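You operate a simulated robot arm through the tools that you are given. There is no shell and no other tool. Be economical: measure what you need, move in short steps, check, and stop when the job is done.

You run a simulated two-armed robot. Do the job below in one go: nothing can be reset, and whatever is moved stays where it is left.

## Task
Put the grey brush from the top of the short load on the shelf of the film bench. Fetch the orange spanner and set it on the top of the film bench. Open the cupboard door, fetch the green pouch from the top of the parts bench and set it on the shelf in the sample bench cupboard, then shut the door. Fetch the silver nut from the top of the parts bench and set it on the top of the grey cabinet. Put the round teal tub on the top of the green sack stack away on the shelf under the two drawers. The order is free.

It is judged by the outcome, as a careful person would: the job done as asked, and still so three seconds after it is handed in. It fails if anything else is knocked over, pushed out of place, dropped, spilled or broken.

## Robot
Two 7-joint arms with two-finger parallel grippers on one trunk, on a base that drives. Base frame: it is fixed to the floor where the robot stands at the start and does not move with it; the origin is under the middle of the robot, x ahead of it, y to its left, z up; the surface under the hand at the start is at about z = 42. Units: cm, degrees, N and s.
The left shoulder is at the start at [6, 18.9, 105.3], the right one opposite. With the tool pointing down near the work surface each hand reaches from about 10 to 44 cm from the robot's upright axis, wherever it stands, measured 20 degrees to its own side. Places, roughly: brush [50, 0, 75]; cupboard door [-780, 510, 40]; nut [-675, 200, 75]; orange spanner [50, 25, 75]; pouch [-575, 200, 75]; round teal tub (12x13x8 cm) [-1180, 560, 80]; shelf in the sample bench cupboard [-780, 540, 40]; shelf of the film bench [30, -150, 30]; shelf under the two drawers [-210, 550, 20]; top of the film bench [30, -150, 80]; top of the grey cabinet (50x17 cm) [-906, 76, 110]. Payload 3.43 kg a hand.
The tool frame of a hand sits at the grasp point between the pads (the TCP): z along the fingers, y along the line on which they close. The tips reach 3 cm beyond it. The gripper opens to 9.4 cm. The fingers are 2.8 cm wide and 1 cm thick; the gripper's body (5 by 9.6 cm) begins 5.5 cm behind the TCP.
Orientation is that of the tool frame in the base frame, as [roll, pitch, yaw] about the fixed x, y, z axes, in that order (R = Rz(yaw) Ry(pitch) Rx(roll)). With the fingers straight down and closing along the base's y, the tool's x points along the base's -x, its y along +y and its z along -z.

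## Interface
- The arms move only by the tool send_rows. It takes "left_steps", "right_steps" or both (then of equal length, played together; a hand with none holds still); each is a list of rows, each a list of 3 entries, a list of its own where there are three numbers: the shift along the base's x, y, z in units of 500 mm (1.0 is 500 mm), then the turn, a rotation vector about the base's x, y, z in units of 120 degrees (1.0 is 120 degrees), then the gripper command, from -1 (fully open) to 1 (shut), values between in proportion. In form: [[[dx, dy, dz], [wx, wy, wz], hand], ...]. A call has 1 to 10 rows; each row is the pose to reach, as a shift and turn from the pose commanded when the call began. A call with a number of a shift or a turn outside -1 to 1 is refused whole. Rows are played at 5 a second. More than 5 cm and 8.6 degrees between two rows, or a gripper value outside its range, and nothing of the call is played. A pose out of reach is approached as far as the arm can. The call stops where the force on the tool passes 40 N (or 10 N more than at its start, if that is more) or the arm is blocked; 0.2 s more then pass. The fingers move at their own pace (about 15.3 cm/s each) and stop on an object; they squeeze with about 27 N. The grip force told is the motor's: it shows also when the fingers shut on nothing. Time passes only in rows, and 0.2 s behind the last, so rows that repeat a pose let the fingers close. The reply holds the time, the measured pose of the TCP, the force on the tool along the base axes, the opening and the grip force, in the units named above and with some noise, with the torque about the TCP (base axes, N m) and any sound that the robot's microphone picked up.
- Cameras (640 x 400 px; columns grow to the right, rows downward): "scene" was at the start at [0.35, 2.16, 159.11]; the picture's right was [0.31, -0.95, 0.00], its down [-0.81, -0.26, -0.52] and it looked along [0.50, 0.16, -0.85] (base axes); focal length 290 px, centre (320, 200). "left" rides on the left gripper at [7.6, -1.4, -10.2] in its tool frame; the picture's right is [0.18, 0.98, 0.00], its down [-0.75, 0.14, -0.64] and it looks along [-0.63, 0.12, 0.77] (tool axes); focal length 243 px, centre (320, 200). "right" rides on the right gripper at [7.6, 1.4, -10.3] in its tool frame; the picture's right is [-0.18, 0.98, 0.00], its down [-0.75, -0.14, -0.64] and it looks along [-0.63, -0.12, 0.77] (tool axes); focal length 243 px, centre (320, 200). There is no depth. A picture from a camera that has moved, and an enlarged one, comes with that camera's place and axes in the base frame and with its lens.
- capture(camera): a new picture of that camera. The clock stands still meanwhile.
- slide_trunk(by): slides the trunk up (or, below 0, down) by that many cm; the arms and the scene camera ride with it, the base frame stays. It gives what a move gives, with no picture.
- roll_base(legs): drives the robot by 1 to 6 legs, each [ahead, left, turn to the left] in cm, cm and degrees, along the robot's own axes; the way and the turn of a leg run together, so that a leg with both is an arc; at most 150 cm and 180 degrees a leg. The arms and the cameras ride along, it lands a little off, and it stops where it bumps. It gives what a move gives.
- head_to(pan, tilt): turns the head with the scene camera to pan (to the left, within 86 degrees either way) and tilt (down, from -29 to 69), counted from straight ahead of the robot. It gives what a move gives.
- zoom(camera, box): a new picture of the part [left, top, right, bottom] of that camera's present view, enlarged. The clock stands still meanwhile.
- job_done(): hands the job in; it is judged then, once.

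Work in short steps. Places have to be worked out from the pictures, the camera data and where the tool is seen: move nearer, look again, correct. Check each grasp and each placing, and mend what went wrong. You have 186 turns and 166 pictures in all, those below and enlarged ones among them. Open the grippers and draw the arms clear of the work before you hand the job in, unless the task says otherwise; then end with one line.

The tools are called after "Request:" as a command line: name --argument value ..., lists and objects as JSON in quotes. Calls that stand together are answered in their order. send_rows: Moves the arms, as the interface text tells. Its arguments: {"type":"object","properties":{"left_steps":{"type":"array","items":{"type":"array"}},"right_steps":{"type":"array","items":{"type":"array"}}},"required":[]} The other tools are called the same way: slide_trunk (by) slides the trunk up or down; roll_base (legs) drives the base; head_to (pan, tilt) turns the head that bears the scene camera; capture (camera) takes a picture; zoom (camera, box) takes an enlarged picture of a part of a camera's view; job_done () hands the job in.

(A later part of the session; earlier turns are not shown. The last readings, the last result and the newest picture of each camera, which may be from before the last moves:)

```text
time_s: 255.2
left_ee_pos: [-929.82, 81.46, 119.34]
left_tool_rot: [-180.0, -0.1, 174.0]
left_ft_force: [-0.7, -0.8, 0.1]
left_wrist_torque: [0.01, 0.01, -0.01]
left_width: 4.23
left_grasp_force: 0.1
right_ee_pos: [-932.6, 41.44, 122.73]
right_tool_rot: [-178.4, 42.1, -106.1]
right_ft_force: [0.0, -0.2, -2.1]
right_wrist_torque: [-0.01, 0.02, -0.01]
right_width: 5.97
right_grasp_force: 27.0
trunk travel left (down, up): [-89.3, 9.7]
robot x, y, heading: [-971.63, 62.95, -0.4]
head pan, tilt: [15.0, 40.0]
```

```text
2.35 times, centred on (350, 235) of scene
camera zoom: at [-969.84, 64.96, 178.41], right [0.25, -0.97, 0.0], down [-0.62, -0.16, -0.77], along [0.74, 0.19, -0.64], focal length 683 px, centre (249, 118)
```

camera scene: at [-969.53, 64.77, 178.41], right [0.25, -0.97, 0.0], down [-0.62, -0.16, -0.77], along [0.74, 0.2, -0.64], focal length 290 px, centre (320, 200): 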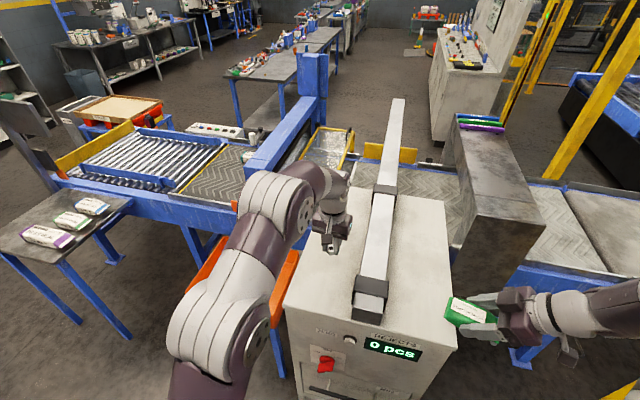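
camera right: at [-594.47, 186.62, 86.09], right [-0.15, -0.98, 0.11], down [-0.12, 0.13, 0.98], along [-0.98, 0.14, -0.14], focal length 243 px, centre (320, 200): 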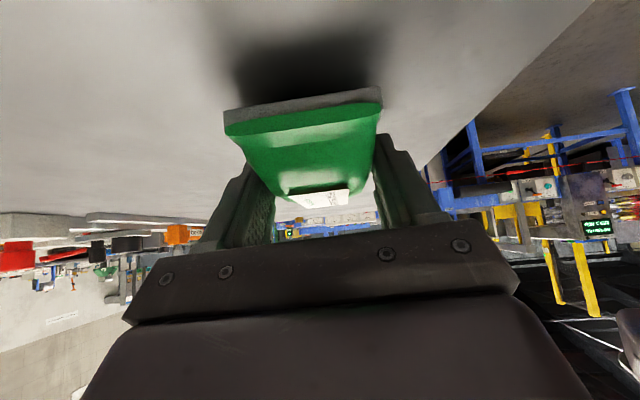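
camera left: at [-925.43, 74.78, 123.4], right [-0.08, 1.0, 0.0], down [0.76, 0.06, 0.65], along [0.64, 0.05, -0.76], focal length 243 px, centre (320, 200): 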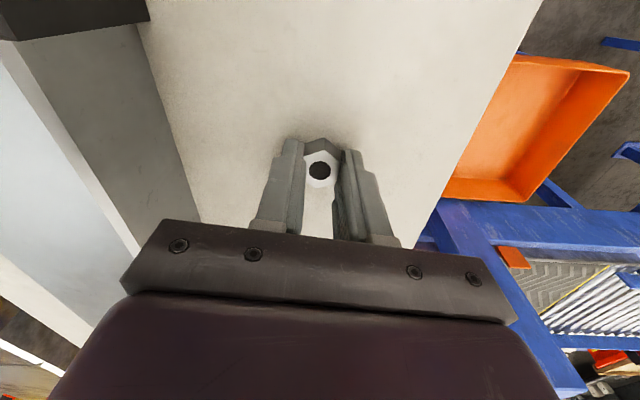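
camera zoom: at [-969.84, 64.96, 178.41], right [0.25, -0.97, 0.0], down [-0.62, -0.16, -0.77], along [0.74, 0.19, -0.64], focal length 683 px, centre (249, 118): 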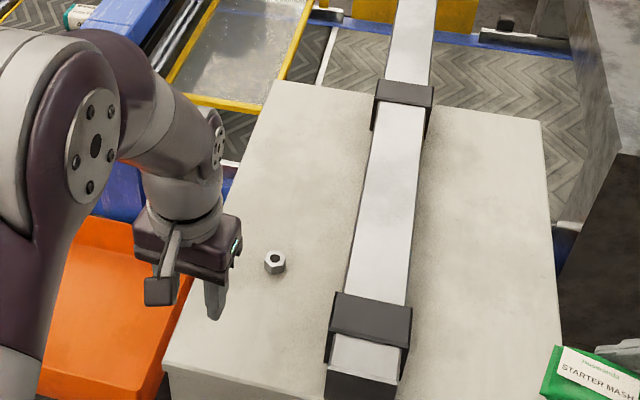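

The nut sits on the cabinet. I back off and drive north, then turn to face the sample bench.

Request:
roll_base --legs '[[-28, 0, 0], [0, 130, 0], [0, 130, 0], [0, 108, 0], [0, 0, 90], [0, -130, 0]]'

Request:
head_to --pan -30 --tilt 40

Request:
capture --camera "scene"

```text
time_s: 284.5
left_ee_pos: [-892.51, 472.63, 119.42]
left_tool_rot: [179.9, -0.1, -95.4]
left_ft_force: [-0.2, 0.3, 0.2]
left_wrist_torque: [-0.03, 0.01, -0.01]
left_width: 4.24
left_grasp_force: 0.0
right_ee_pos: [-852.62, 470.2, 122.65]
right_tool_rot: [-178.6, 42.2, -15.6]
right_ft_force: [0.5, 0.2, -0.9]
right_wrist_torque: [0.02, 0.0, -0.02]
right_width: 5.98
right_grasp_force: 26.9
trunk travel left (down, up): [-89.3, 9.7]
robot x, y, heading: [-873.61, 430.76, 90.1]
head pan, tilt: [15.0, 40.0]
```

```text
time_s: 285.6
left_ee_pos: [-892.52, 472.65, 119.34]
left_tool_rot: [-180.0, -0.1, -95.5]
left_ft_force: [-0.3, -0.4, 0.1]
left_wrist_torque: [0.0, -0.01, 0.02]
left_width: 4.23
left_grasp_force: 0.0
right_ee_pos: [-852.56, 470.28, 122.74]
right_tool_rot: [-178.6, 42.2, -15.6]
right_ft_force: [0.3, -0.5, -0.4]
right_wrist_torque: [0.02, 0.01, -0.01]
right_width: 5.92
right_grasp_force: 27.3
trunk travel left (down, up): [-89.3, 9.7]
robot x, y, heading: [-873.48, 430.7, 90.4]
head pan, tilt: [-30.0, 40.0]
```

```text
74 pictures are left
camera scene: at [-869.34, 432.09, 178.41], right [0.87, -0.49, 0.0], down [-0.32, -0.56, -0.77], along [0.38, 0.67, -0.64], focal length 290 px, centre (320, 200)
```

scene: 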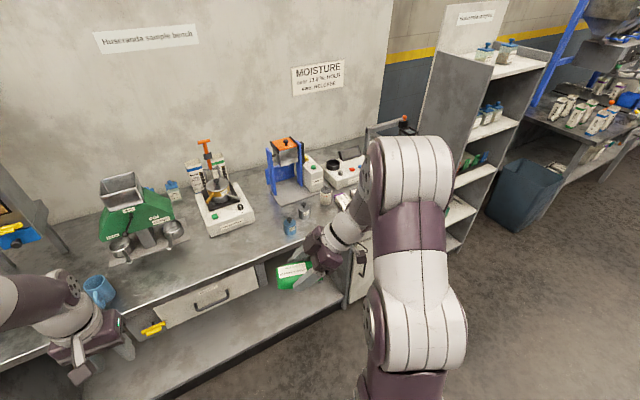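

I need to see the cupboard door. I shift 50 cm right, lower the trunk and look.

Request:
roll_base --legs '[[-6, 0, 0], [0, -50, 0]]'

Request:
slide_trunk --by -30

Request:
head_to --pan -12 --tilt 50

Request:
capture --camera "scene"

```text
time_s: 289.1
left_ee_pos: [-843.19, 466.85, 119.26]
left_tool_rot: [-180.0, -0.1, -95.4]
left_ft_force: [-0.2, 0.2, 0.3]
left_wrist_torque: [-0.02, -0.03, 0.0]
left_width: 4.23
left_grasp_force: 0.0
right_ee_pos: [-803.15, 464.41, 122.55]
right_tool_rot: [-178.6, 42.2, -15.7]
right_ft_force: [-0.2, -0.1, -1.4]
right_wrist_torque: [0.0, -0.01, -0.02]
right_width: 5.97
right_grasp_force: 27.0
trunk travel left (down, up): [-89.3, 9.7]
robot x, y, heading: [-823.9, 425.11, 90.4]
head pan, tilt: [-30.0, 40.0]
```

```text
time_s: 292.1
left_ee_pos: [-843.13, 466.89, 89.44]
left_tool_rot: [179.9, -0.1, -95.4]
left_ft_force: [-0.2, -0.3, -0.1]
left_wrist_torque: [0.02, -0.01, -0.01]
left_width: 4.22
left_grasp_force: 0.0
right_ee_pos: [-803.09, 464.28, 92.66]
right_tool_rot: [-178.6, 42.2, -15.8]
right_ft_force: [-0.2, -0.5, -1.3]
right_wrist_torque: [0.02, 0.0, 0.0]
right_width: 5.99
right_grasp_force: 26.5
trunk travel left (down, up): [-59.3, 39.7]
robot x, y, heading: [-824.24, 425.16, 90.2]
head pan, tilt: [-30.0, 40.0]
```

```text
time_s: 292.9
left_ee_pos: [-843.18, 466.86, 89.27]
left_tool_rot: [180.0, -0.1, -95.5]
left_ft_force: [-0.3, -0.7, -0.1]
left_wrist_torque: [0.01, -0.03, 0.0]
left_width: 4.24
left_grasp_force: 0.0
right_ee_pos: [-803.03, 464.31, 92.56]
right_tool_rot: [-178.6, 42.2, -15.6]
right_ft_force: [0.2, -0.4, -1.0]
right_wrist_torque: [0.02, -0.03, 0.02]
right_width: 5.96
right_grasp_force: 26.5
trunk travel left (down, up): [-59.3, 39.7]
robot x, y, heading: [-823.62, 424.58, 90.0]
head pan, tilt: [-12.0, 50.0]
```

```text
73 pictures are left
camera scene: at [-822.48, 426.47, 147.0], right [0.98, -0.2, 0.0], down [-0.16, -0.75, -0.64], along [0.13, 0.63, -0.77], focal length 290 px, centre (320, 200)
```

scene: 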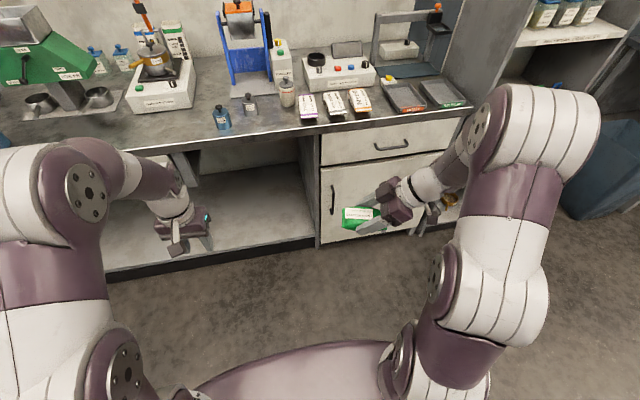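

The handle is a vertical bar at x≈−801, z≈38–57, y≈507. I raise and turn the right hand (pouch pointing ahead) to keep it clear, and tilt the left tool toward horizontal.

Request:
send_rows --right_steps '[[[0, 0, 0.06], [0, 0, -0.068], 1], [[0, 0, 0.12], [0, 0, -0.136], 1], [[0, 0, 0.18], [0, 0, -0.204], 1], [[0, 0, 0.24], [0, 0, -0.272], 1], [[0, 0, 0.3], [0, 0, -0.34], 1], [[0, 0, 0.36], [0, 0, -0.408], 1], [[0, 0, 0.42], [0, 0, -0.476], 1], [[0, 0, 0.48], [0, 0, -0.544], 1], [[0, 0, 0.54], [0, 0, -0.62], 1]]' --left_steps '[[[0, -0.01, 0], [0.06, 0, 0], -1], [[0, -0.02, 0], [0.12, 0, 0], -1], [[0, -0.03, 0], [0.18, 0, 0], -1], [[0, -0.04, 0], [0.24, 0, 0], -1], [[0, -0.05, 0], [0.3, 0, 0], -1], [[0, -0.06, 0], [0.36, 0, 0], -1], [[0, -0.06, 0], [0.42, 0, 0], -1], [[0, -0.06, 0], [0.48, 0, 0], -1], [[0, -0.06, 0], [0.54, 0, 0], -1]]'

Request:
capture --camera "scene"

```text
refused: row 9 steps farther than a row can; nothing moved
```

```text
72 pictures are left
camera scene: at [-822.48, 426.47, 147.0], right [0.98, -0.2, 0.0], down [-0.16, -0.75, -0.64], along [0.13, 0.63, -0.77], focal length 290 px, centre (320, 200)
```

scene: 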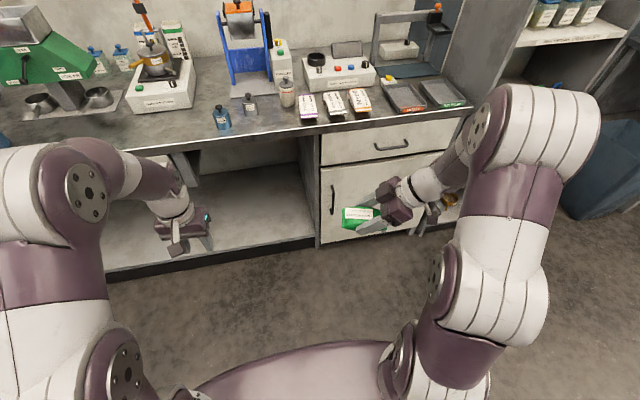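

Last row was slightly over the limit; I resend with 10 even rows.

Request:
send_rows --right_steps '[[[0, 0, 0.06], [0, 0, -0.062], 1], [[0, 0, 0.12], [0, 0, -0.124], 1], [[0, 0, 0.18], [0, 0, -0.186], 1], [[0, 0, 0.24], [0, 0, -0.248], 1], [[0, 0, 0.3], [0, 0, -0.31], 1], [[0, 0, 0.36], [0, 0, -0.372], 1], [[0, 0, 0.42], [0, 0, -0.434], 1], [[0, 0, 0.48], [0, 0, -0.496], 1], [[0, 0, 0.54], [0, 0, -0.558], 1], [[0, 0, 0.56], [0, 0, -0.62], 1]]' --left_steps '[[[0, -0.01, 0], [0.06, 0, 0], -1], [[0, -0.02, 0], [0.12, 0, 0], -1], [[0, -0.03, 0], [0.18, 0, 0], -1], [[0, -0.04, 0], [0.24, 0, 0], -1], [[0, -0.05, 0], [0.3, 0, 0], -1], [[0, -0.06, 0], [0.36, 0, 0], -1], [[0, -0.06, 0], [0.42, 0, 0], -1], [[0, -0.06, 0], [0.48, 0, 0], -1], [[0, -0.06, 0], [0.54, 0, 0], -1], [[0, -0.06, 0], [0.6, 0, 0], -1]]'

Request:
capture --camera "scene"

```text
time_s: 295.1
left_ee_pos: [-843.05, 463.99, 89.37]
left_tool_rot: [163.8, 71.2, -107.1]
left_ft_force: [-0.5, -0.1, 0.5]
left_wrist_torque: [0.0, 0.01, 0.01]
left_width: 9.4
left_grasp_force: 0.0
right_ee_pos: [-802.98, 464.41, 120.58]
right_tool_rot: [-178.4, 42.4, -90.1]
right_ft_force: [-0.2, 0.6, -1.6]
right_wrist_torque: [-0.02, 0.03, -0.01]
right_width: 5.93
right_grasp_force: 26.3
trunk travel left (down, up): [-59.3, 39.7]
robot x, y, heading: [-823.88, 424.63, 90.2]
head pan, tilt: [-12.0, 50.0]
```

```text
71 pictures are left
camera scene: at [-822.51, 426.5, 146.99], right [0.98, -0.2, 0.0], down [-0.16, -0.75, -0.64], along [0.13, 0.63, -0.77], focal length 290 px, centre (320, 200)
```

scene: 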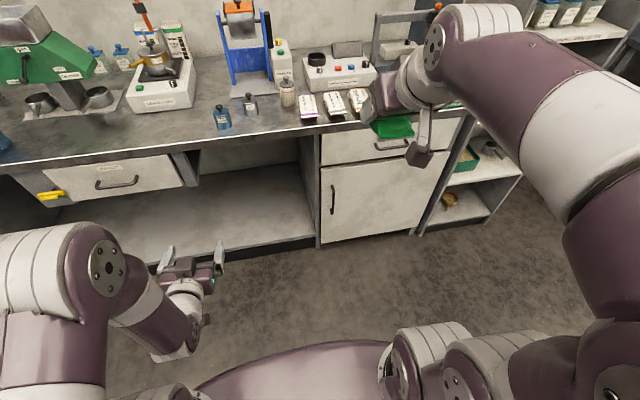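

Lower the trunk 30 cm and shift the base 18 cm right, 4 ahead.

Request:
slide_trunk --by -30

Request:
roll_base --legs '[[4, -18, 0]]'

Request:
send_rows --left_steps '[[[0.06, 0.03, -0.04], [0, -0.022, 0], -1], [[0.12, 0.06, -0.08], [0, -0.044, 0], -1], [[0.18, 0.09, -0.12], [0, -0.044, 0], -1], [[0.24, 0.12, -0.16], [0, -0.044, 0], -1], [[0.3, 0.15, -0.2], [0, -0.044, 0], -1], [[0.36, 0.18, -0.22], [0, -0.044, 0], -1], [[0.42, 0.2, -0.22], [0, -0.044, 0], -1]]'

Request:
capture --camera "left"

Request:
capture --camera "scene"

```text
time_s: 298.1
left_ee_pos: [-843.19, 463.99, 59.38]
left_tool_rot: [163.8, 71.1, -107.1]
left_ft_force: [-0.5, 0.4, -0.5]
left_wrist_torque: [-0.03, -0.01, 0.01]
left_width: 9.41
left_grasp_force: 0.0
right_ee_pos: [-803.05, 464.27, 90.51]
right_tool_rot: [-178.7, 42.2, -90.1]
right_ft_force: [0.5, -0.2, -1.1]
right_wrist_torque: [0.0, 0.04, -0.02]
right_width: 5.96
right_grasp_force: 27.1
trunk travel left (down, up): [-29.3, 69.7]
robot x, y, heading: [-824.24, 424.99, 90.4]
head pan, tilt: [-12.0, 50.0]
```

```text
time_s: 299.6
left_ee_pos: [-825.33, 467.94, 59.41]
left_tool_rot: [163.7, 71.0, -107.1]
left_ft_force: [0.3, 0.3, -1.0]
left_wrist_torque: [0.0, -0.01, 0.01]
left_width: 9.41
left_grasp_force: 0.1
right_ee_pos: [-785.32, 468.38, 90.58]
right_tool_rot: [-178.6, 42.3, -90.0]
right_ft_force: [-0.3, 0.7, -1.2]
right_wrist_torque: [0.0, 0.06, 0.04]
right_width: 5.98
right_grasp_force: 26.6
trunk travel left (down, up): [-29.3, 69.7]
robot x, y, heading: [-805.89, 429.17, 90.4]
head pan, tilt: [-12.0, 50.0]
```

```text
time_s: 301.2
left_ee_pos: [-804.25, 477.97, 48.33]
left_tool_rot: [-179.7, 71.9, -91.5]
left_ft_force: [-0.6, 0.4, 1.0]
left_wrist_torque: [-0.01, 0.01, 0.01]
left_width: 9.39
left_grasp_force: 0.0
right_ee_pos: [-785.18, 468.37, 90.59]
right_tool_rot: [-178.5, 42.2, -90.0]
right_ft_force: [-0.5, -0.4, -1.4]
right_wrist_torque: [0.01, -0.02, 0.0]
right_width: 5.97
right_grasp_force: 26.7
trunk travel left (down, up): [-29.3, 69.7]
robot x, y, heading: [-805.94, 428.89, 90.3]
head pan, tilt: [-12.0, 50.0]
```

```text
70 pictures are left
camera left: at [-803.22, 465.89, 44.26], right [-0.98, -0.03, -0.18], down [-0.15, -0.37, 0.92], along [-0.09, 0.93, 0.36], focal length 243 px, centre (320, 200)
```

left: 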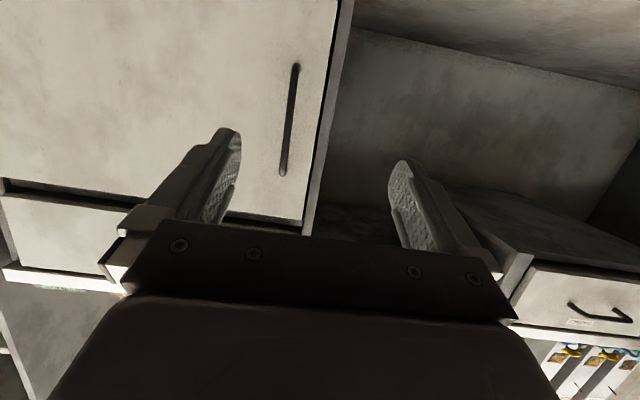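

```text
69 pictures are left
camera scene: at [-804.65, 430.56, 116.99], right [0.98, -0.2, 0.0], down [-0.16, -0.75, -0.64], along [0.13, 0.63, -0.77], focal length 290 px, centre (320, 200)
```

scene: 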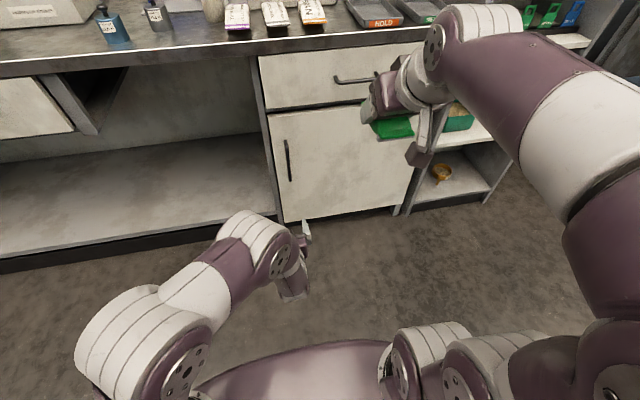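

Both views agree: handle bar at x≈−800, y≈507.4, z 39–56. I advance with the fingers either side and close on it.

Request:
send_rows --left_steps '[[[0.04, 0.08, -0.01], [0, 0, 0], -1], [[0.084, 0.16, -0.016], [0, 0, 0], -1], [[0.084, 0.25, -0.016], [0, 0, 0], -1], [[0.084, 0.34, -0.016], [0, 0, 0], -1], [[0.084, 0.43, -0.016], [0, 0, 0], -1]]'

Request:
capture --camera "left"

```text
time_s: 302.4
left_ee_pos: [-800.18, 499.49, 47.5]
left_tool_rot: [-179.6, 71.9, -91.4]
left_ft_force: [0.0, 0.4, 0.2]
left_wrist_torque: [-0.02, -0.02, 0.02]
left_width: 9.41
left_grasp_force: 0.1
right_ee_pos: [-785.28, 468.43, 90.59]
right_tool_rot: [-178.5, 42.2, -90.0]
right_ft_force: [-0.2, -0.5, -0.9]
right_wrist_torque: [0.01, 0.05, 0.03]
right_width: 5.96
right_grasp_force: 27.1
trunk travel left (down, up): [-29.3, 69.7]
robot x, y, heading: [-806.28, 428.98, 90.3]
head pan, tilt: [-12.0, 50.0]
```

```text
68 pictures are left
camera left: at [-799.03, 487.42, 43.5], right [-0.98, -0.03, -0.18], down [-0.15, -0.37, 0.92], along [-0.09, 0.93, 0.36], focal length 243 px, centre (320, 200)
```

left: 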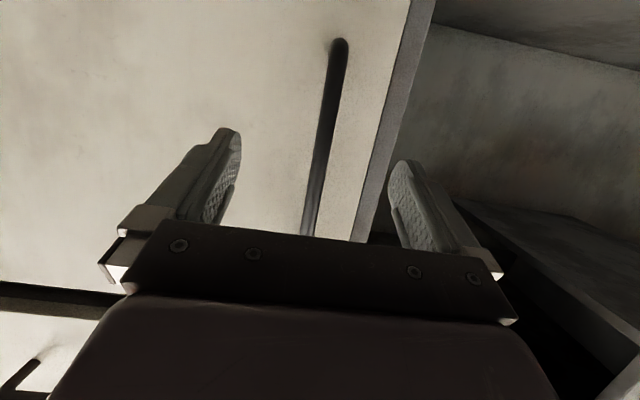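

Request:
send_rows --left_steps '[[[0, 0.06, 0], [0, 0, 0], -1], [[0, 0.11, 0], [0, 0, 0], -1], [[0, 0.12, 0], [0, 0, 0], 0.2], [[0, 0.12, 0], [0, 0, 0], 1], [[0, 0.12, 0], [0, 0, 0], 1], [[0, 0.12, 0], [0, 0, 0], 1]]'

Request:
capture --camera "left"

```text
time_s: 303.1
left_ee_pos: [-800.41, 504.68, 47.47]
left_tool_rot: [179.6, 71.9, -92.0]
left_ft_force: [-17.3, -42.0, 16.6]
left_wrist_torque: [0.76, 0.44, -1.62]
left_width: 8.78
left_grasp_force: 26.9
right_ee_pos: [-785.39, 467.9, 90.83]
right_tool_rot: [-178.5, 42.5, -89.7]
right_ft_force: [1.4, 0.0, -0.7]
right_wrist_torque: [0.0, 0.01, 0.01]
right_width: 5.94
right_grasp_force: 26.7
trunk travel left (down, up): [-29.3, 69.7]
robot x, y, heading: [-806.09, 428.6, 90.2]
head pan, tilt: [-12.0, 50.0]
stopped in row 3 (left hand): the force on the tool passed its limit at 60 N (the readings are from after the stop); the commanded pose is now the measured one
```

```text
67 pictures are left
camera left: at [-799.27, 492.63, 43.5], right [-0.98, -0.03, -0.17], down [-0.15, -0.37, 0.92], along [-0.09, 0.93, 0.36], focal length 243 px, centre (320, 200)
```

left: 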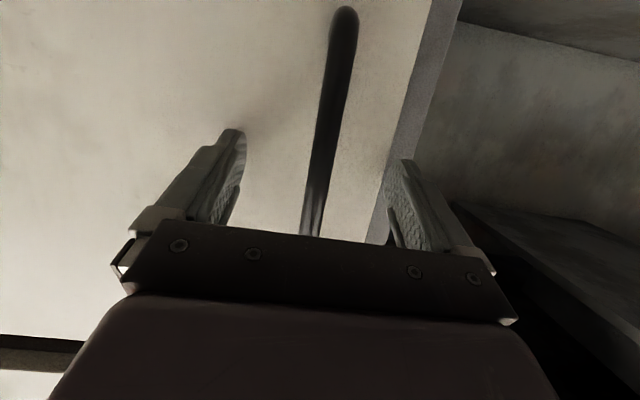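

The tips touched the door face; I back off 1 cm and close on the bar.

Request:
send_rows --left_steps '[[[0, -0.022, 0], [0, 0, 0], -1], [[0, -0.022, 0], [0, 0, 0], 0.2], [[0, -0.022, 0], [0, 0, 0], 1], [[0, -0.022, 0], [0, 0, 0], 1], [[0, -0.022, 0], [0, 0, 0], 1], [[0, -0.022, 0], [0, 0, 0], 1]]'

Request:
capture --camera "left"

```text
time_s: 304.6
left_ee_pos: [-800.27, 503.91, 47.08]
left_tool_rot: [179.8, 71.6, -91.7]
left_ft_force: [0.1, 0.1, -2.7]
left_wrist_torque: [-0.05, 0.01, 0.02]
left_width: 1.61
left_grasp_force: 45.4
right_ee_pos: [-785.25, 468.43, 90.49]
right_tool_rot: [-178.7, 42.3, -90.0]
right_ft_force: [-0.5, 0.3, -1.2]
right_wrist_torque: [0.04, 0.01, 0.02]
right_width: 5.95
right_grasp_force: 27.6
trunk travel left (down, up): [-29.3, 69.7]
robot x, y, heading: [-806.2, 428.68, 90.5]
head pan, tilt: [-12.0, 50.0]
```

```text
66 pictures are left
camera left: at [-799.11, 491.73, 43.05], right [-0.98, -0.03, -0.17], down [-0.15, -0.37, 0.92], along [-0.09, 0.93, 0.35], focal length 243 px, centre (320, 200)
```

left: 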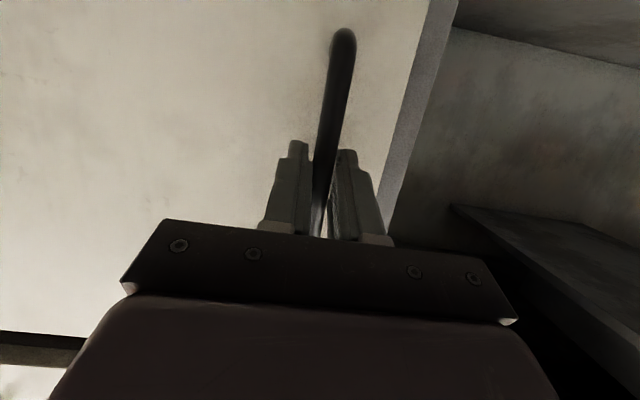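

Handle gripped (1.6 cm). Hinge is at x≈−756.5. I pull along the arc to about 24°, letting the bar turn in the fingers.

Request:
send_rows --left_steps '[[[0.007, -0.045, 0], [0, 0, 0.01], 1], [[0.015, -0.09, 0], [0, 0, 0.03], 1], [[0.04, -0.18, 0], [0, 0, 0.05], 1], [[0.074, -0.266, 0], [0, 0, 0.07], 1], [[0.117, -0.347, 0], [0, 0, 0.09], 1]]'

Request:
capture --camera "scene"

```text
time_s: 305.5
left_ee_pos: [-798.03, 493.23, 46.93]
left_tool_rot: [179.9, 71.5, -84.2]
left_ft_force: [-4.2, -1.7, 4.0]
left_wrist_torque: [-0.12, 0.07, 0.06]
left_width: 1.61
left_grasp_force: 45.5
right_ee_pos: [-785.5, 468.43, 90.57]
right_tool_rot: [-178.5, 42.2, -89.8]
right_ft_force: [-0.5, -0.1, -1.4]
right_wrist_torque: [-0.03, -0.01, -0.04]
right_width: 5.96
right_grasp_force: 26.9
trunk travel left (down, up): [-29.3, 69.7]
robot x, y, heading: [-806.23, 428.71, 90.3]
head pan, tilt: [-12.0, 50.0]
stopped in row 4 (left hand): the force on the tool passed its limit at 46 N (the readings are from after the stop); the commanded pose is now the measured one
```

```text
65 pictures are left
camera scene: at [-804.74, 430.45, 117.01], right [0.98, -0.2, 0.0], down [-0.15, -0.75, -0.64], along [0.13, 0.63, -0.77], focal length 290 px, centre (320, 200)
```

scene: 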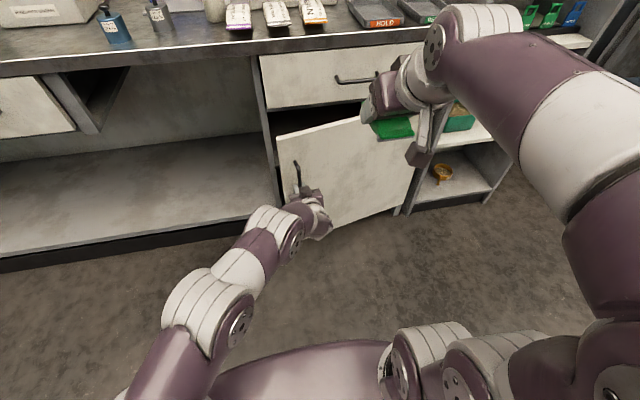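

The door is moving (≈14°). I continue more slowly to about 30°.

Request:
send_rows --left_steps '[[[0.012, -0.03, 0], [0, 0, 0.01], 1], [[0.024, -0.058, 0], [0, 0, 0.02], 1], [[0.038, -0.085, 0], [0, 0, 0.03], 1], [[0.052, -0.112, 0], [0, 0, 0.04], 1], [[0.068, -0.14, 0], [0, 0, 0.05], 1], [[0.085, -0.165, 0], [0, 0, 0.06], 1], [[0.103, -0.19, 0], [0, 0, 0.07], 1], [[0.122, -0.214, 0], [0, 0, 0.08], 1], [[0.144, -0.238, 0], [0, 0, 0.09], 1]]'

Request:
capture --camera "scene"

```text
time_s: 306.4
left_ee_pos: [-796.51, 488.74, 46.92]
left_tool_rot: [179.8, 71.6, -79.8]
left_ft_force: [-8.6, -1.9, 7.7]
left_wrist_torque: [0.15, -0.02, 0.24]
left_width: 1.62
left_grasp_force: 45.4
right_ee_pos: [-785.55, 468.34, 90.56]
right_tool_rot: [-178.6, 42.2, -89.7]
right_ft_force: [0.9, 1.1, -1.0]
right_wrist_torque: [0.0, 0.04, -0.01]
right_width: 5.94
right_grasp_force: 26.4
trunk travel left (down, up): [-29.3, 69.7]
robot x, y, heading: [-806.05, 428.91, 90.8]
head pan, tilt: [-12.0, 50.0]
stopped in row 4 (left hand): the force on the tool passed its limit at 45 N (the readings are from after the stop); the commanded pose is now the measured one
```

```text
64 pictures are left
camera scene: at [-804.82, 430.38, 116.99], right [0.98, -0.2, 0.0], down [-0.15, -0.75, -0.64], along [0.13, 0.63, -0.77], focal length 290 px, centre (320, 200)
```

scene: 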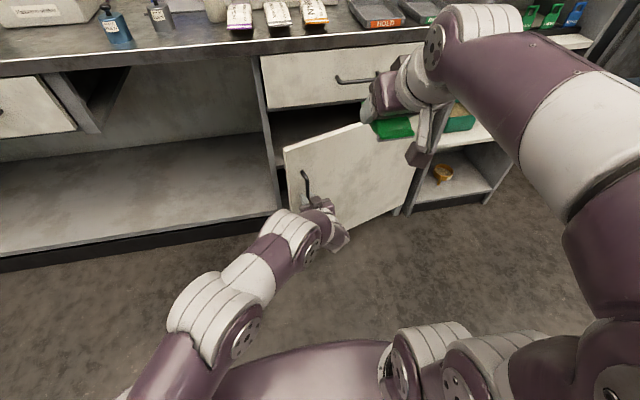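

The grip binds as the door turns, so I release, and will hook closed fingers behind the door's free edge instead (door now ≈20° open).

Request:
send_rows --left_steps '[[[0, 0, 0], [0, 0, 0], 0.1], [[0.01, -0.07, 0], [0, 0, 0], 0.1], [[0.02, -0.14, 0], [0, 0, 0], 0.1], [[-0.06, -0.16, 0], [0, 0, -0.06], 0.1], [[-0.14, -0.16, 0], [0, 0, -0.12], 0.5], [[-0.2, -0.16, 0], [0, 0, -0.18], 1], [[-0.22, -0.16, 0], [0, 0, -0.24], 1], [[-0.22, -0.16, 0], [0, 0, -0.3], 1], [[-0.22, -0.15, 0], [0, 0, -0.333], 1]]'

Request:
capture --camera "scene"

Request:
capture --camera "left"

```text
time_s: 308.4
left_ee_pos: [-807.46, 481.26, 46.94]
left_tool_rot: [179.6, 71.3, -120.2]
left_ft_force: [0.2, -0.2, 0.6]
left_wrist_torque: [0.02, 0.0, 0.02]
left_width: 0.01
left_grasp_force: 27.2
right_ee_pos: [-785.46, 468.35, 90.64]
right_tool_rot: [-178.6, 42.2, -89.8]
right_ft_force: [0.1, 0.5, -0.6]
right_wrist_torque: [-0.01, 0.0, 0.02]
right_width: 5.97
right_grasp_force: 26.5
trunk travel left (down, up): [-29.3, 69.7]
robot x, y, heading: [-806.55, 428.66, 90.3]
head pan, tilt: [-12.0, 50.0]
```

```text
63 pictures are left
camera scene: at [-804.78, 430.46, 116.99], right [0.98, -0.2, 0.0], down [-0.15, -0.75, -0.64], along [0.13, 0.63, -0.77], focal length 290 px, centre (320, 200)
```

scene: 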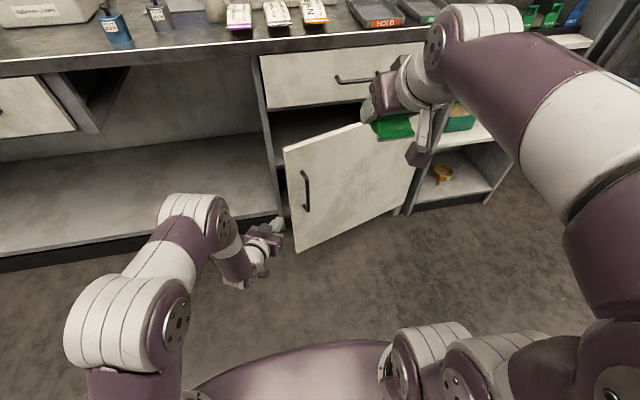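

```text
62 pictures are left
camera left: at [-812.18, 470.06, 42.93], right [-0.88, 0.44, -0.17], down [-0.3, -0.25, 0.92], along [0.36, 0.86, 0.35], focal length 243 px, centre (320, 200)
```

left: 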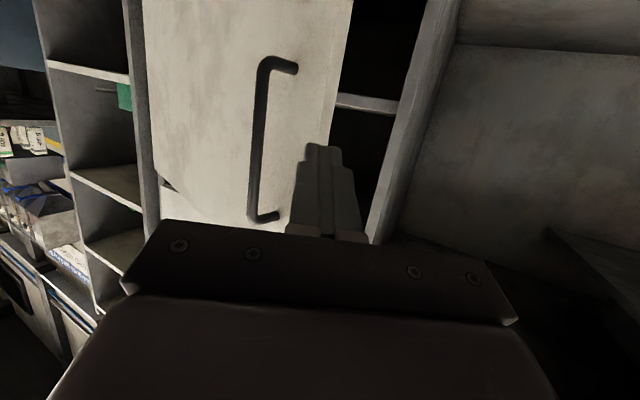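

Door free edge is at ≈[-802,494.5]. I slip the closed fingers behind it.

Request:
send_rows --left_steps '[[[-0.012, 0.07, 0], [0, 0, 0], 1], [[-0.012, 0.138, 0], [0, 0, 0], 1], [[0.03, 0.21, 0], [0, 0, 0], 1], [[0.07, 0.28, 0], [0, 0, 0], 1], [[0.092, 0.32, 0], [0, 0, 0], 1]]'

Request:
capture --camera "left"

Request:
zoom --camera "scene" --box '[200, 120, 360, 270]'

```text
time_s: 309.6
left_ee_pos: [-802.64, 497.23, 46.85]
left_tool_rot: [179.5, 71.5, -120.2]
left_ft_force: [-0.2, 0.0, -1.0]
left_wrist_torque: [0.0, 0.03, 0.0]
left_width: 0.01
left_grasp_force: 27.0
right_ee_pos: [-785.5, 468.45, 90.62]
right_tool_rot: [-178.6, 42.4, -89.8]
right_ft_force: [-0.1, 0.5, -0.1]
right_wrist_torque: [0.0, 0.01, 0.0]
right_width: 5.98
right_grasp_force: 27.2
trunk travel left (down, up): [-29.3, 69.7]
robot x, y, heading: [-805.97, 428.87, 90.5]
head pan, tilt: [-12.0, 50.0]
```

```text
61 pictures are left
camera left: at [-807.53, 486.07, 42.88], right [-0.88, 0.44, -0.17], down [-0.3, -0.25, 0.92], along [0.36, 0.86, 0.35], focal length 243 px, centre (320, 200)
```

left: 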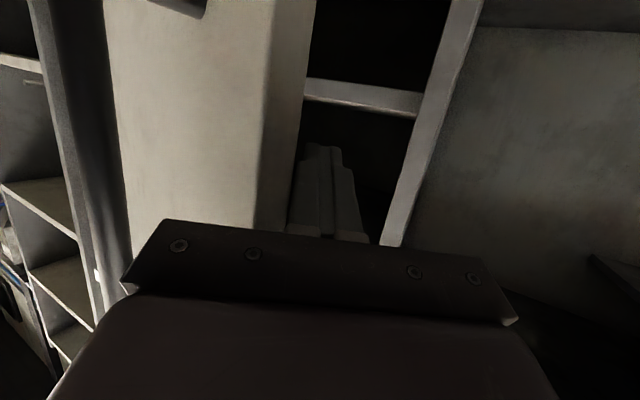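

```text
2.67 times, centred on (280, 195) of scene
camera zoom: at [-804.78, 430.47, 117.0], right [0.98, -0.2, 0.0], down [-0.15, -0.75, -0.64], along [0.13, 0.63, -0.77], focal length 774 px, centre (427, 213)
```

zoom: 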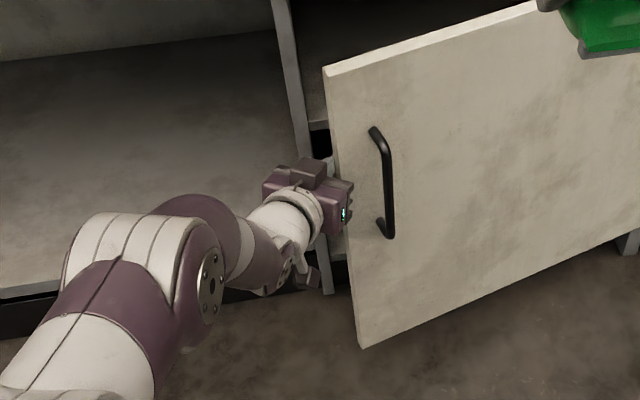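

Fingers are behind the door edge. I pull the door open along its arc.

Request:
send_rows --left_steps '[[[0.01, -0.055, 0], [0, 0, 0], 1], [[0.03, -0.116, 0], [0, 0, 0], 1], [[0.06, -0.176, 0], [0, 0, 0], 1], [[0.1, -0.248, 0], [0, 0, 0], 1], [[0.15, -0.315, 0], [0, 0, 0], 1], [[0.2, -0.378, 0], [0, 0, 0], 1]]'

Request:
capture --camera "scene"

```text
time_s: 311.0
left_ee_pos: [-792.64, 478.24, 46.73]
left_tool_rot: [179.3, 71.5, -120.3]
left_ft_force: [-1.1, 0.0, 1.0]
left_wrist_torque: [0.0, -0.05, -0.08]
left_width: 0.0
left_grasp_force: 27.0
right_ee_pos: [-785.49, 468.3, 90.61]
right_tool_rot: [-178.7, 42.3, -89.7]
right_ft_force: [-0.3, -0.5, -0.7]
right_wrist_torque: [-0.02, -0.01, -0.02]
right_width: 5.98
right_grasp_force: 26.7
trunk travel left (down, up): [-29.3, 69.7]
robot x, y, heading: [-806.29, 428.8, 90.4]
head pan, tilt: [-12.0, 50.0]
```

```text
59 pictures are left
camera scene: at [-804.77, 430.42, 117.0], right [0.98, -0.2, 0.0], down [-0.15, -0.75, -0.64], along [0.13, 0.63, -0.77], focal length 290 px, centre (320, 200)
```

scene: 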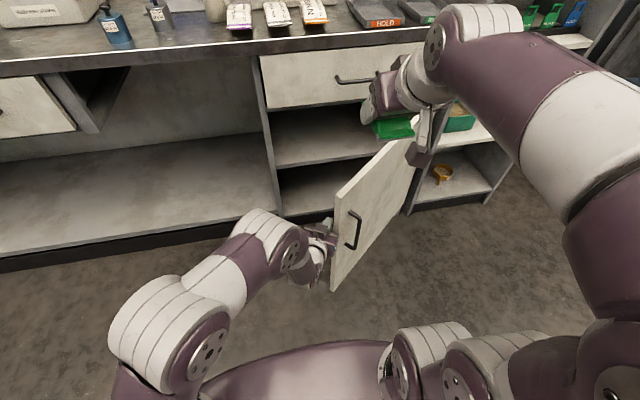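

Door swings freely (≈48°). I push it further by strafing the base right with the hand behind the door.

Request:
roll_base --legs '[[0, -26, 0]]'

Request:
capture --camera "scene"

```text
time_s: 311.7
left_ee_pos: [-792.62, 478.05, 46.47]
left_tool_rot: [179.5, 70.9, -119.9]
left_ft_force: [-3.3, -4.2, 1.8]
left_wrist_torque: [0.06, -0.2, -0.32]
left_width: 0.01
left_grasp_force: 27.0
right_ee_pos: [-785.11, 468.39, 90.62]
right_tool_rot: [-178.6, 42.2, -89.6]
right_ft_force: [-0.5, -1.0, -0.9]
right_wrist_torque: [-0.03, -0.03, 0.01]
right_width: 5.96
right_grasp_force: 26.7
trunk travel left (down, up): [-29.3, 69.7]
robot x, y, heading: [-805.41, 428.86, 90.5]
head pan, tilt: [-12.0, 50.0]
stopped in leg 1: the force on the tool passed its limit at 62 N (the readings are from after the stop); the commanded pose is now the measured one
```

```text
58 pictures are left
camera scene: at [-804.3, 430.41, 116.98], right [0.98, -0.2, 0.0], down [-0.15, -0.75, -0.64], along [0.13, 0.63, -0.77], focal length 290 px, centre (320, 200)
```

scene: 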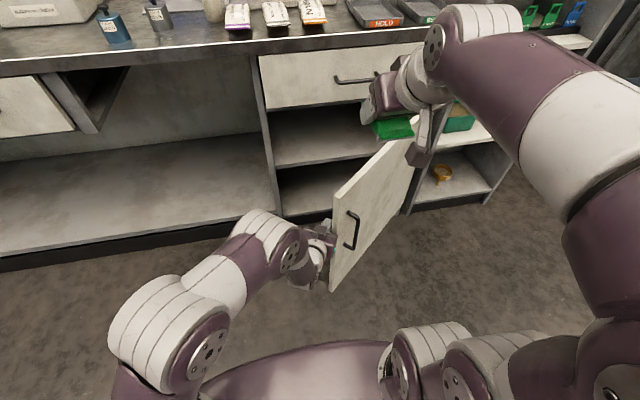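

I push by the arm instead, in small steps along the arc.

Request:
send_rows --left_steps '[[[0.02, -0.018, 0], [0, 0, 0], 1], [[0.045, -0.036, 0], [0, 0, 0], 1], [[0.07, -0.054, 0], [0, 0, 0], 1], [[0.1, -0.074, 0], [0, 0, 0], 1], [[0.13, -0.094, 0], [0, 0, 0], 1], [[0.16, -0.112, 0], [0, 0, 0], 1], [[0.195, -0.13, 0], [0, 0, 0], 1], [[0.23, -0.148, 0], [0, 0, 0], 1], [[0.27, -0.166, 0], [0, 0, 0], 1], [[0.31, -0.186, 0], [0, 0, 0], 1]]'

Request:
capture --camera "scene"

```text
time_s: 312.3
left_ee_pos: [-790.96, 476.24, 46.18]
left_tool_rot: [179.0, 70.7, -120.1]
left_ft_force: [-8.6, -8.9, 2.9]
left_wrist_torque: [0.14, -0.46, -0.62]
left_width: 0.0
left_grasp_force: 27.2
right_ee_pos: [-785.28, 468.29, 90.62]
right_tool_rot: [-178.6, 42.1, -89.7]
right_ft_force: [-0.6, -0.3, -0.2]
right_wrist_torque: [0.01, 0.0, 0.02]
right_width: 5.97
right_grasp_force: 27.4
trunk travel left (down, up): [-29.3, 69.7]
robot x, y, heading: [-805.54, 428.89, 90.7]
head pan, tilt: [-12.0, 50.0]
stopped in row 2 (left hand): the force on the tool passed its limit at 46 N (the readings are from after the stop); the commanded pose is now the measured one
```

```text
57 pictures are left
camera scene: at [-804.38, 430.31, 116.99], right [0.98, -0.2, 0.0], down [-0.15, -0.75, -0.64], along [0.13, 0.63, -0.77], focal length 290 px, centre (320, 200)
```

scene: 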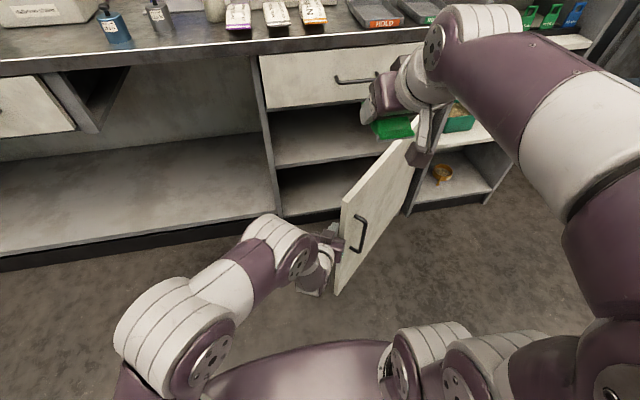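

The door edge is jamming against the gripper body; I draw the fingers back slightly and push sideways with them.

Request:
send_rows --left_steps '[[[-0.025, -0.044, 0], [0, 0, 0], 1], [[-0.03, -0.06, 0], [0, 0, 0], 1], [[0.0, -0.075, 0], [0, 0, 0], 1], [[0.03, -0.09, 0], [0, 0, 0], 1], [[0.06, -0.105, 0], [0, 0, 0], 1], [[0.09, -0.12, 0], [0, 0, 0], 1], [[0.12, -0.13, 0], [0, 0, 0], 1], [[0.15, -0.14, 0], [0, 0, 0], 1], [[0.18, -0.15, 0], [0, 0, 0], 1], [[0.21, -0.16, 0], [0, 0, 0], 1]]'

Request:
capture --camera "scene"

```text
time_s: 314.4
left_ee_pos: [-781.25, 468.27, 46.34]
left_tool_rot: [178.6, 70.8, -121.0]
left_ft_force: [-15.3, -21.5, 15.1]
left_wrist_torque: [0.65, -0.9, -0.53]
left_width: 0.0
left_grasp_force: 27.2
right_ee_pos: [-785.38, 468.05, 90.65]
right_tool_rot: [-178.4, 42.3, -89.5]
right_ft_force: [-0.1, 0.0, -1.2]
right_wrist_torque: [0.01, 0.0, 0.01]
right_width: 5.94
right_grasp_force: 27.1
trunk travel left (down, up): [-29.3, 69.7]
robot x, y, heading: [-805.64, 429.15, 90.6]
head pan, tilt: [-12.0, 50.0]
stopped in row 10 (left hand): the force on the tool passed its limit at 55 N (the readings are from after the stop); the commanded pose is now the measured one
```

```text
56 pictures are left
camera scene: at [-804.56, 430.03, 117.03], right [0.98, -0.2, 0.0], down [-0.15, -0.75, -0.65], along [0.13, 0.63, -0.76], focal length 290 px, centre (320, 200)
```

scene: 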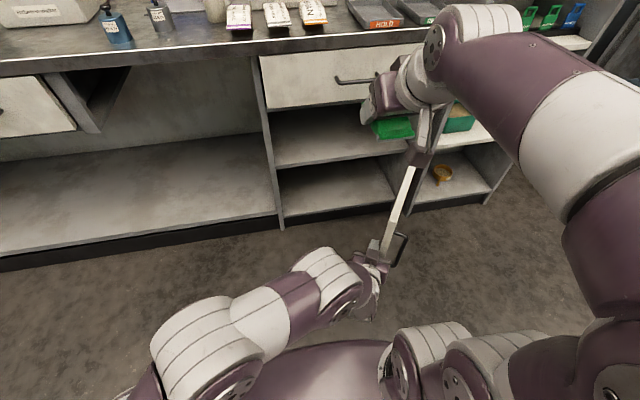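

Door ≈68°. One more push with the finger tips near the edge.

Request:
send_rows --left_steps '[[[-0.04, -0.04, 0], [0, 0, 0], 1], [[-0.05, -0.05, 0], [0, 0, 0], 1], [[-0.02, -0.05, 0], [0, 0, 0], 1], [[0.02, -0.05, 0], [0, 0, 0], 1], [[0.06, -0.05, 0], [0, 0, 0], 1], [[0.1, -0.05, 0], [0, 0, 0], 1], [[0.14, -0.05, 0], [0, 0, 0], 1], [[0.18, -0.05, 0], [0, 0, 0], 1], [[0.22, -0.04, 0], [0, 0, 0], 1], [[0.26, -0.03, 0], [0, 0, 0], 1]]'

Request:
capture --camera "scene"

```text
time_s: 315.8
left_ee_pos: [-777.96, 465.88, 45.98]
left_tool_rot: [177.5, 70.5, -121.7]
left_ft_force: [-6.2, -8.9, 3.5]
left_wrist_torque: [0.41, -0.32, -0.16]
left_width: 0.0
left_grasp_force: 26.9
right_ee_pos: [-785.35, 468.29, 90.6]
right_tool_rot: [-178.5, 42.0, -89.6]
right_ft_force: [-0.1, -0.4, -0.9]
right_wrist_torque: [0.0, -0.03, -0.02]
right_width: 5.95
right_grasp_force: 27.4
trunk travel left (down, up): [-29.3, 69.7]
robot x, y, heading: [-805.64, 429.0, 90.7]
head pan, tilt: [-12.0, 50.0]
stopped in row 6 (left hand): the force on the tool passed its limit at 90 N (the readings are from after the stop); the commanded pose is now the measured one
```

```text
55 pictures are left
camera scene: at [-804.42, 430.22, 117.01], right [0.98, -0.2, 0.0], down [-0.15, -0.75, -0.64], along [0.13, 0.63, -0.77], focal length 290 px, centre (320, 200)
```

scene: 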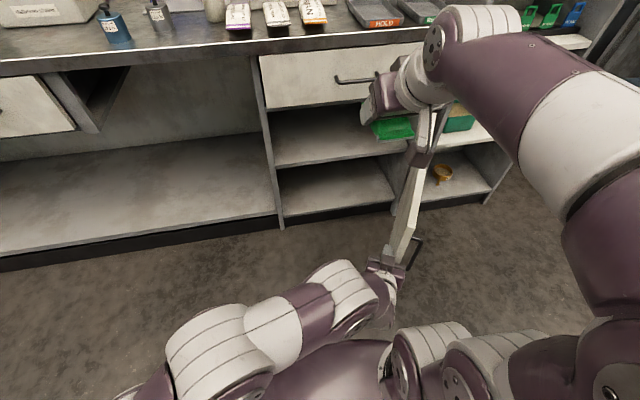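

Door is ≈78° open, enough. I draw the left hand away to the left.

Request:
send_rows --left_steps '[[[-0.05, 0.0, 0], [0, 0, 0], 1], [[-0.14, 0, 0], [0, 0, 0.0], 1], [[-0.23, 0, 0], [0, 0, 0.03], 1], [[-0.32, -0.0, 0], [0, 0, 0.07], 1], [[-0.41, 0, 0], [0, 0, 0.12], 1], [[-0.5, 0, 0], [0, 0, 0.17], 1], [[-0.59, 0, 0], [0, 0, 0.22], 1], [[-0.68, 0, 0], [0, 0, 0.25], 1], [[-0.77, 0, 0], [0, 0, 0.25], 1], [[-0.86, -0.02, 0], [0, 0, 0.25], 1]]'

Request:
roll_base --legs '[[0, 5, 0], [17, 0, 0]]'

Request:
capture --camera "scene"

```text
time_s: 318.2
left_ee_pos: [-820.42, 467.43, 47.33]
left_tool_rot: [-177.9, 74.6, -87.1]
left_ft_force: [-0.3, 0.6, 0.4]
left_wrist_torque: [0.0, 0.0, -0.04]
left_width: 0.0
left_grasp_force: 26.8
right_ee_pos: [-785.02, 468.34, 90.42]
right_tool_rot: [-178.5, 41.9, -89.6]
right_ft_force: [0.3, 0.6, -1.3]
right_wrist_torque: [-0.01, 0.01, -0.01]
right_width: 6.0
right_grasp_force: 26.9
trunk travel left (down, up): [-29.3, 69.7]
robot x, y, heading: [-805.41, 429.18, 90.6]
head pan, tilt: [-12.0, 50.0]
stopped in row 10 (left hand): the arm was blocked; the commanded pose is now the measured one
```

```text
time_s: 320.1
left_ee_pos: [-825.52, 484.58, 47.21]
left_tool_rot: [-177.8, 74.6, -87.1]
left_ft_force: [-0.2, -0.1, 0.1]
left_wrist_torque: [-0.02, -0.02, 0.01]
left_width: 0.01
left_grasp_force: 27.3
right_ee_pos: [-790.45, 485.49, 90.52]
right_tool_rot: [-178.6, 42.1, -89.5]
right_ft_force: [-0.3, 0.3, -1.8]
right_wrist_torque: [-0.01, -0.02, 0.03]
right_width: 5.95
right_grasp_force: 26.9
trunk travel left (down, up): [-29.3, 69.7]
robot x, y, heading: [-810.89, 445.98, 90.7]
head pan, tilt: [-12.0, 50.0]
```

```text
54 pictures are left
camera scene: at [-809.52, 447.54, 116.99], right [0.98, -0.2, 0.0], down [-0.15, -0.75, -0.64], along [0.13, 0.63, -0.77], focal length 290 px, centre (320, 200)
```

scene: 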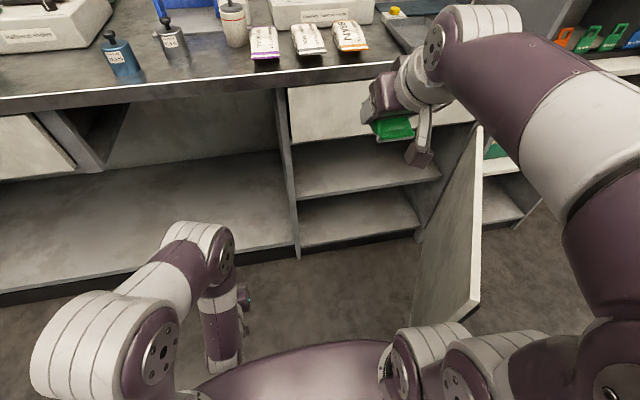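

The door stands open and clear. I bring the right hand down in front of the cupboard opening.

Request:
send_rows --right_steps '[[[0.02, -0.04, -0.06], [0, 0, 0], 1], [[0.04, -0.07, -0.14], [0, 0, 0], 1], [[0.06, -0.07, -0.23], [0.01, 0, 0], 1], [[0.08, -0.07, -0.32], [0.02, 0, 0], 1], [[0.09, -0.07, -0.41], [0.033, 0, 0], 1], [[0.09, -0.07, -0.5], [0.033, 0, 0], 1], [[0.09, -0.07, -0.59], [0.033, 0, 0], 1], [[0.09, -0.07, -0.68], [0.033, 0, 0], 1], [[0.09, -0.07, -0.77], [0.033, 0, 0], 1], [[0.09, -0.05, -0.85], [0.033, 0, 0], 1]]'

Request:
capture --camera "scene"

Request:
capture --camera "right"

```text
time_s: 322.4
left_ee_pos: [-825.53, 484.53, 47.28]
left_tool_rot: [-177.7, 74.5, -87.1]
left_ft_force: [0.4, -0.7, -0.6]
left_wrist_torque: [-0.01, -0.02, -0.04]
left_width: 0.0
left_grasp_force: 27.1
right_ee_pos: [-783.95, 484.74, 48.33]
right_tool_rot: [179.8, 45.8, -90.4]
right_ft_force: [-0.5, 0.2, -2.0]
right_wrist_torque: [0.03, -0.01, 0.0]
right_width: 5.96
right_grasp_force: 27.2
right hand out of reach, approached as far as the arm can: row 5, 8, 9, 10
trunk travel left (down, up): [-29.3, 69.7]
robot x, y, heading: [-810.91, 445.51, 90.6]
head pan, tilt: [-12.0, 50.0]
```

```text
53 pictures are left
camera scene: at [-809.52, 447.5, 117.0], right [0.98, -0.2, 0.0], down [-0.15, -0.75, -0.64], along [0.13, 0.63, -0.77], focal length 290 px, centre (320, 200)
```

scene: 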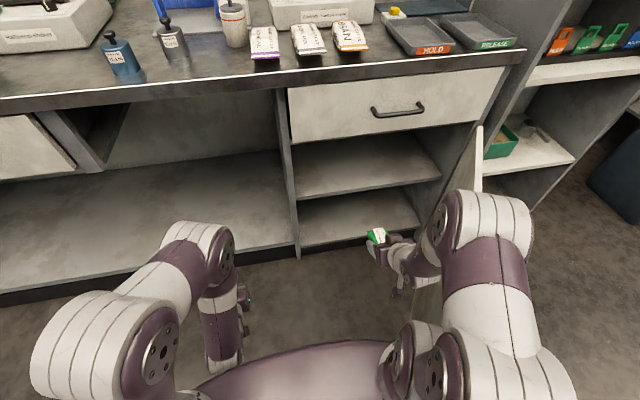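

```text
52 pictures are left
camera right: at [-785.5, 472.19, 50.04], right [-0.98, 0.13, 0.14], down [0.15, 0.07, 0.99], along [0.12, 0.99, -0.08], focal length 243 px, centre (320, 200)
```

right: 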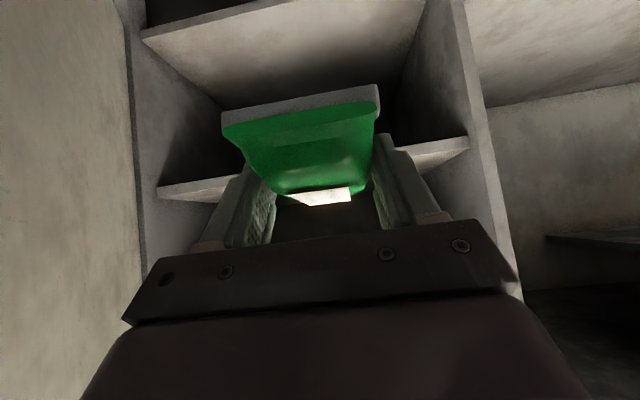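

Aligned with the compartment above the shelf. I advance the pouch into the cupboard.

Request:
send_rows --right_steps '[[[0, 0.09, -0.005], [0, 0, 0], 1], [[0, 0.18, -0.01], [0, 0, 0], 1], [[0, 0.27, -0.015], [0, 0, 0], 1], [[0, 0.36, -0.02], [0, 0, 0], 1], [[0, 0.45, -0.02], [0, 0, 0], 1], [[0, 0.54, -0.02], [0, 0, 0], 1], [[0, 0.62, -0.02], [0, 0, 0], 1], [[0, 0.66, -0.02], [0, 0, 0], 1]]'

Request:
capture --camera "right"

Request:
capture --camera "scene"

```text
time_s: 324.1
left_ee_pos: [-825.5, 484.59, 47.09]
left_tool_rot: [-177.8, 74.5, -87.1]
left_ft_force: [0.0, 0.2, -0.2]
left_wrist_torque: [0.0, -0.03, 0.03]
left_width: 0.0
left_grasp_force: 27.1
right_ee_pos: [-784.2, 517.79, 46.95]
right_tool_rot: [-178.5, 45.9, -89.6]
right_ft_force: [0.2, 0.1, 0.6]
right_wrist_torque: [-0.03, 0.06, 0.01]
right_width: 5.97
right_grasp_force: 26.8
trunk travel left (down, up): [-29.3, 69.7]
robot x, y, heading: [-810.99, 445.67, 90.7]
head pan, tilt: [-12.0, 50.0]
```

```text
51 pictures are left
camera right: at [-785.67, 505.2, 48.69], right [-0.98, 0.14, 0.12], down [0.12, 0.06, 0.99], along [0.13, 0.99, -0.08], focal length 243 px, centre (320, 200)
```

right: 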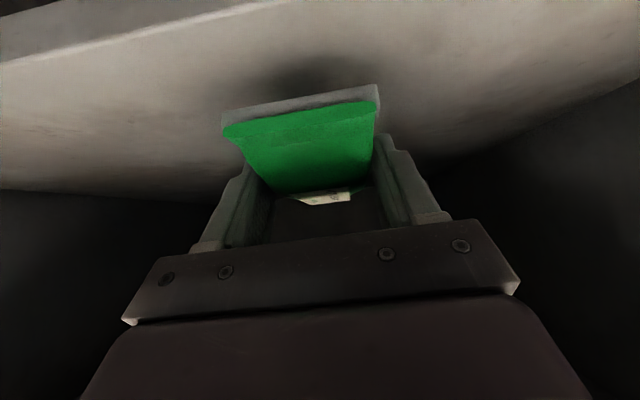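

```text
50 pictures are left
camera scene: at [-809.52, 447.53, 116.99], right [0.98, -0.2, 0.0], down [-0.15, -0.75, -0.64], along [0.13, 0.63, -0.77], focal length 290 px, centre (320, 200)
```

scene: 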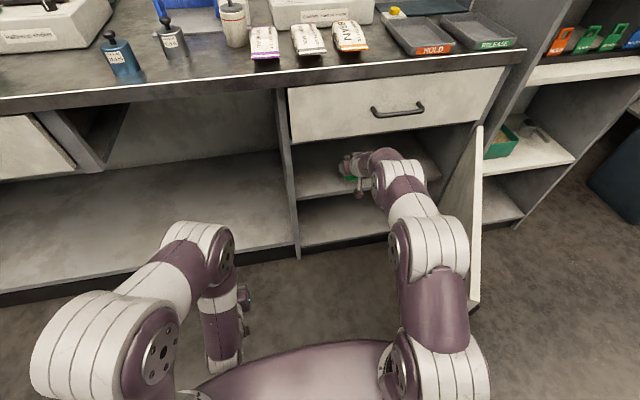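

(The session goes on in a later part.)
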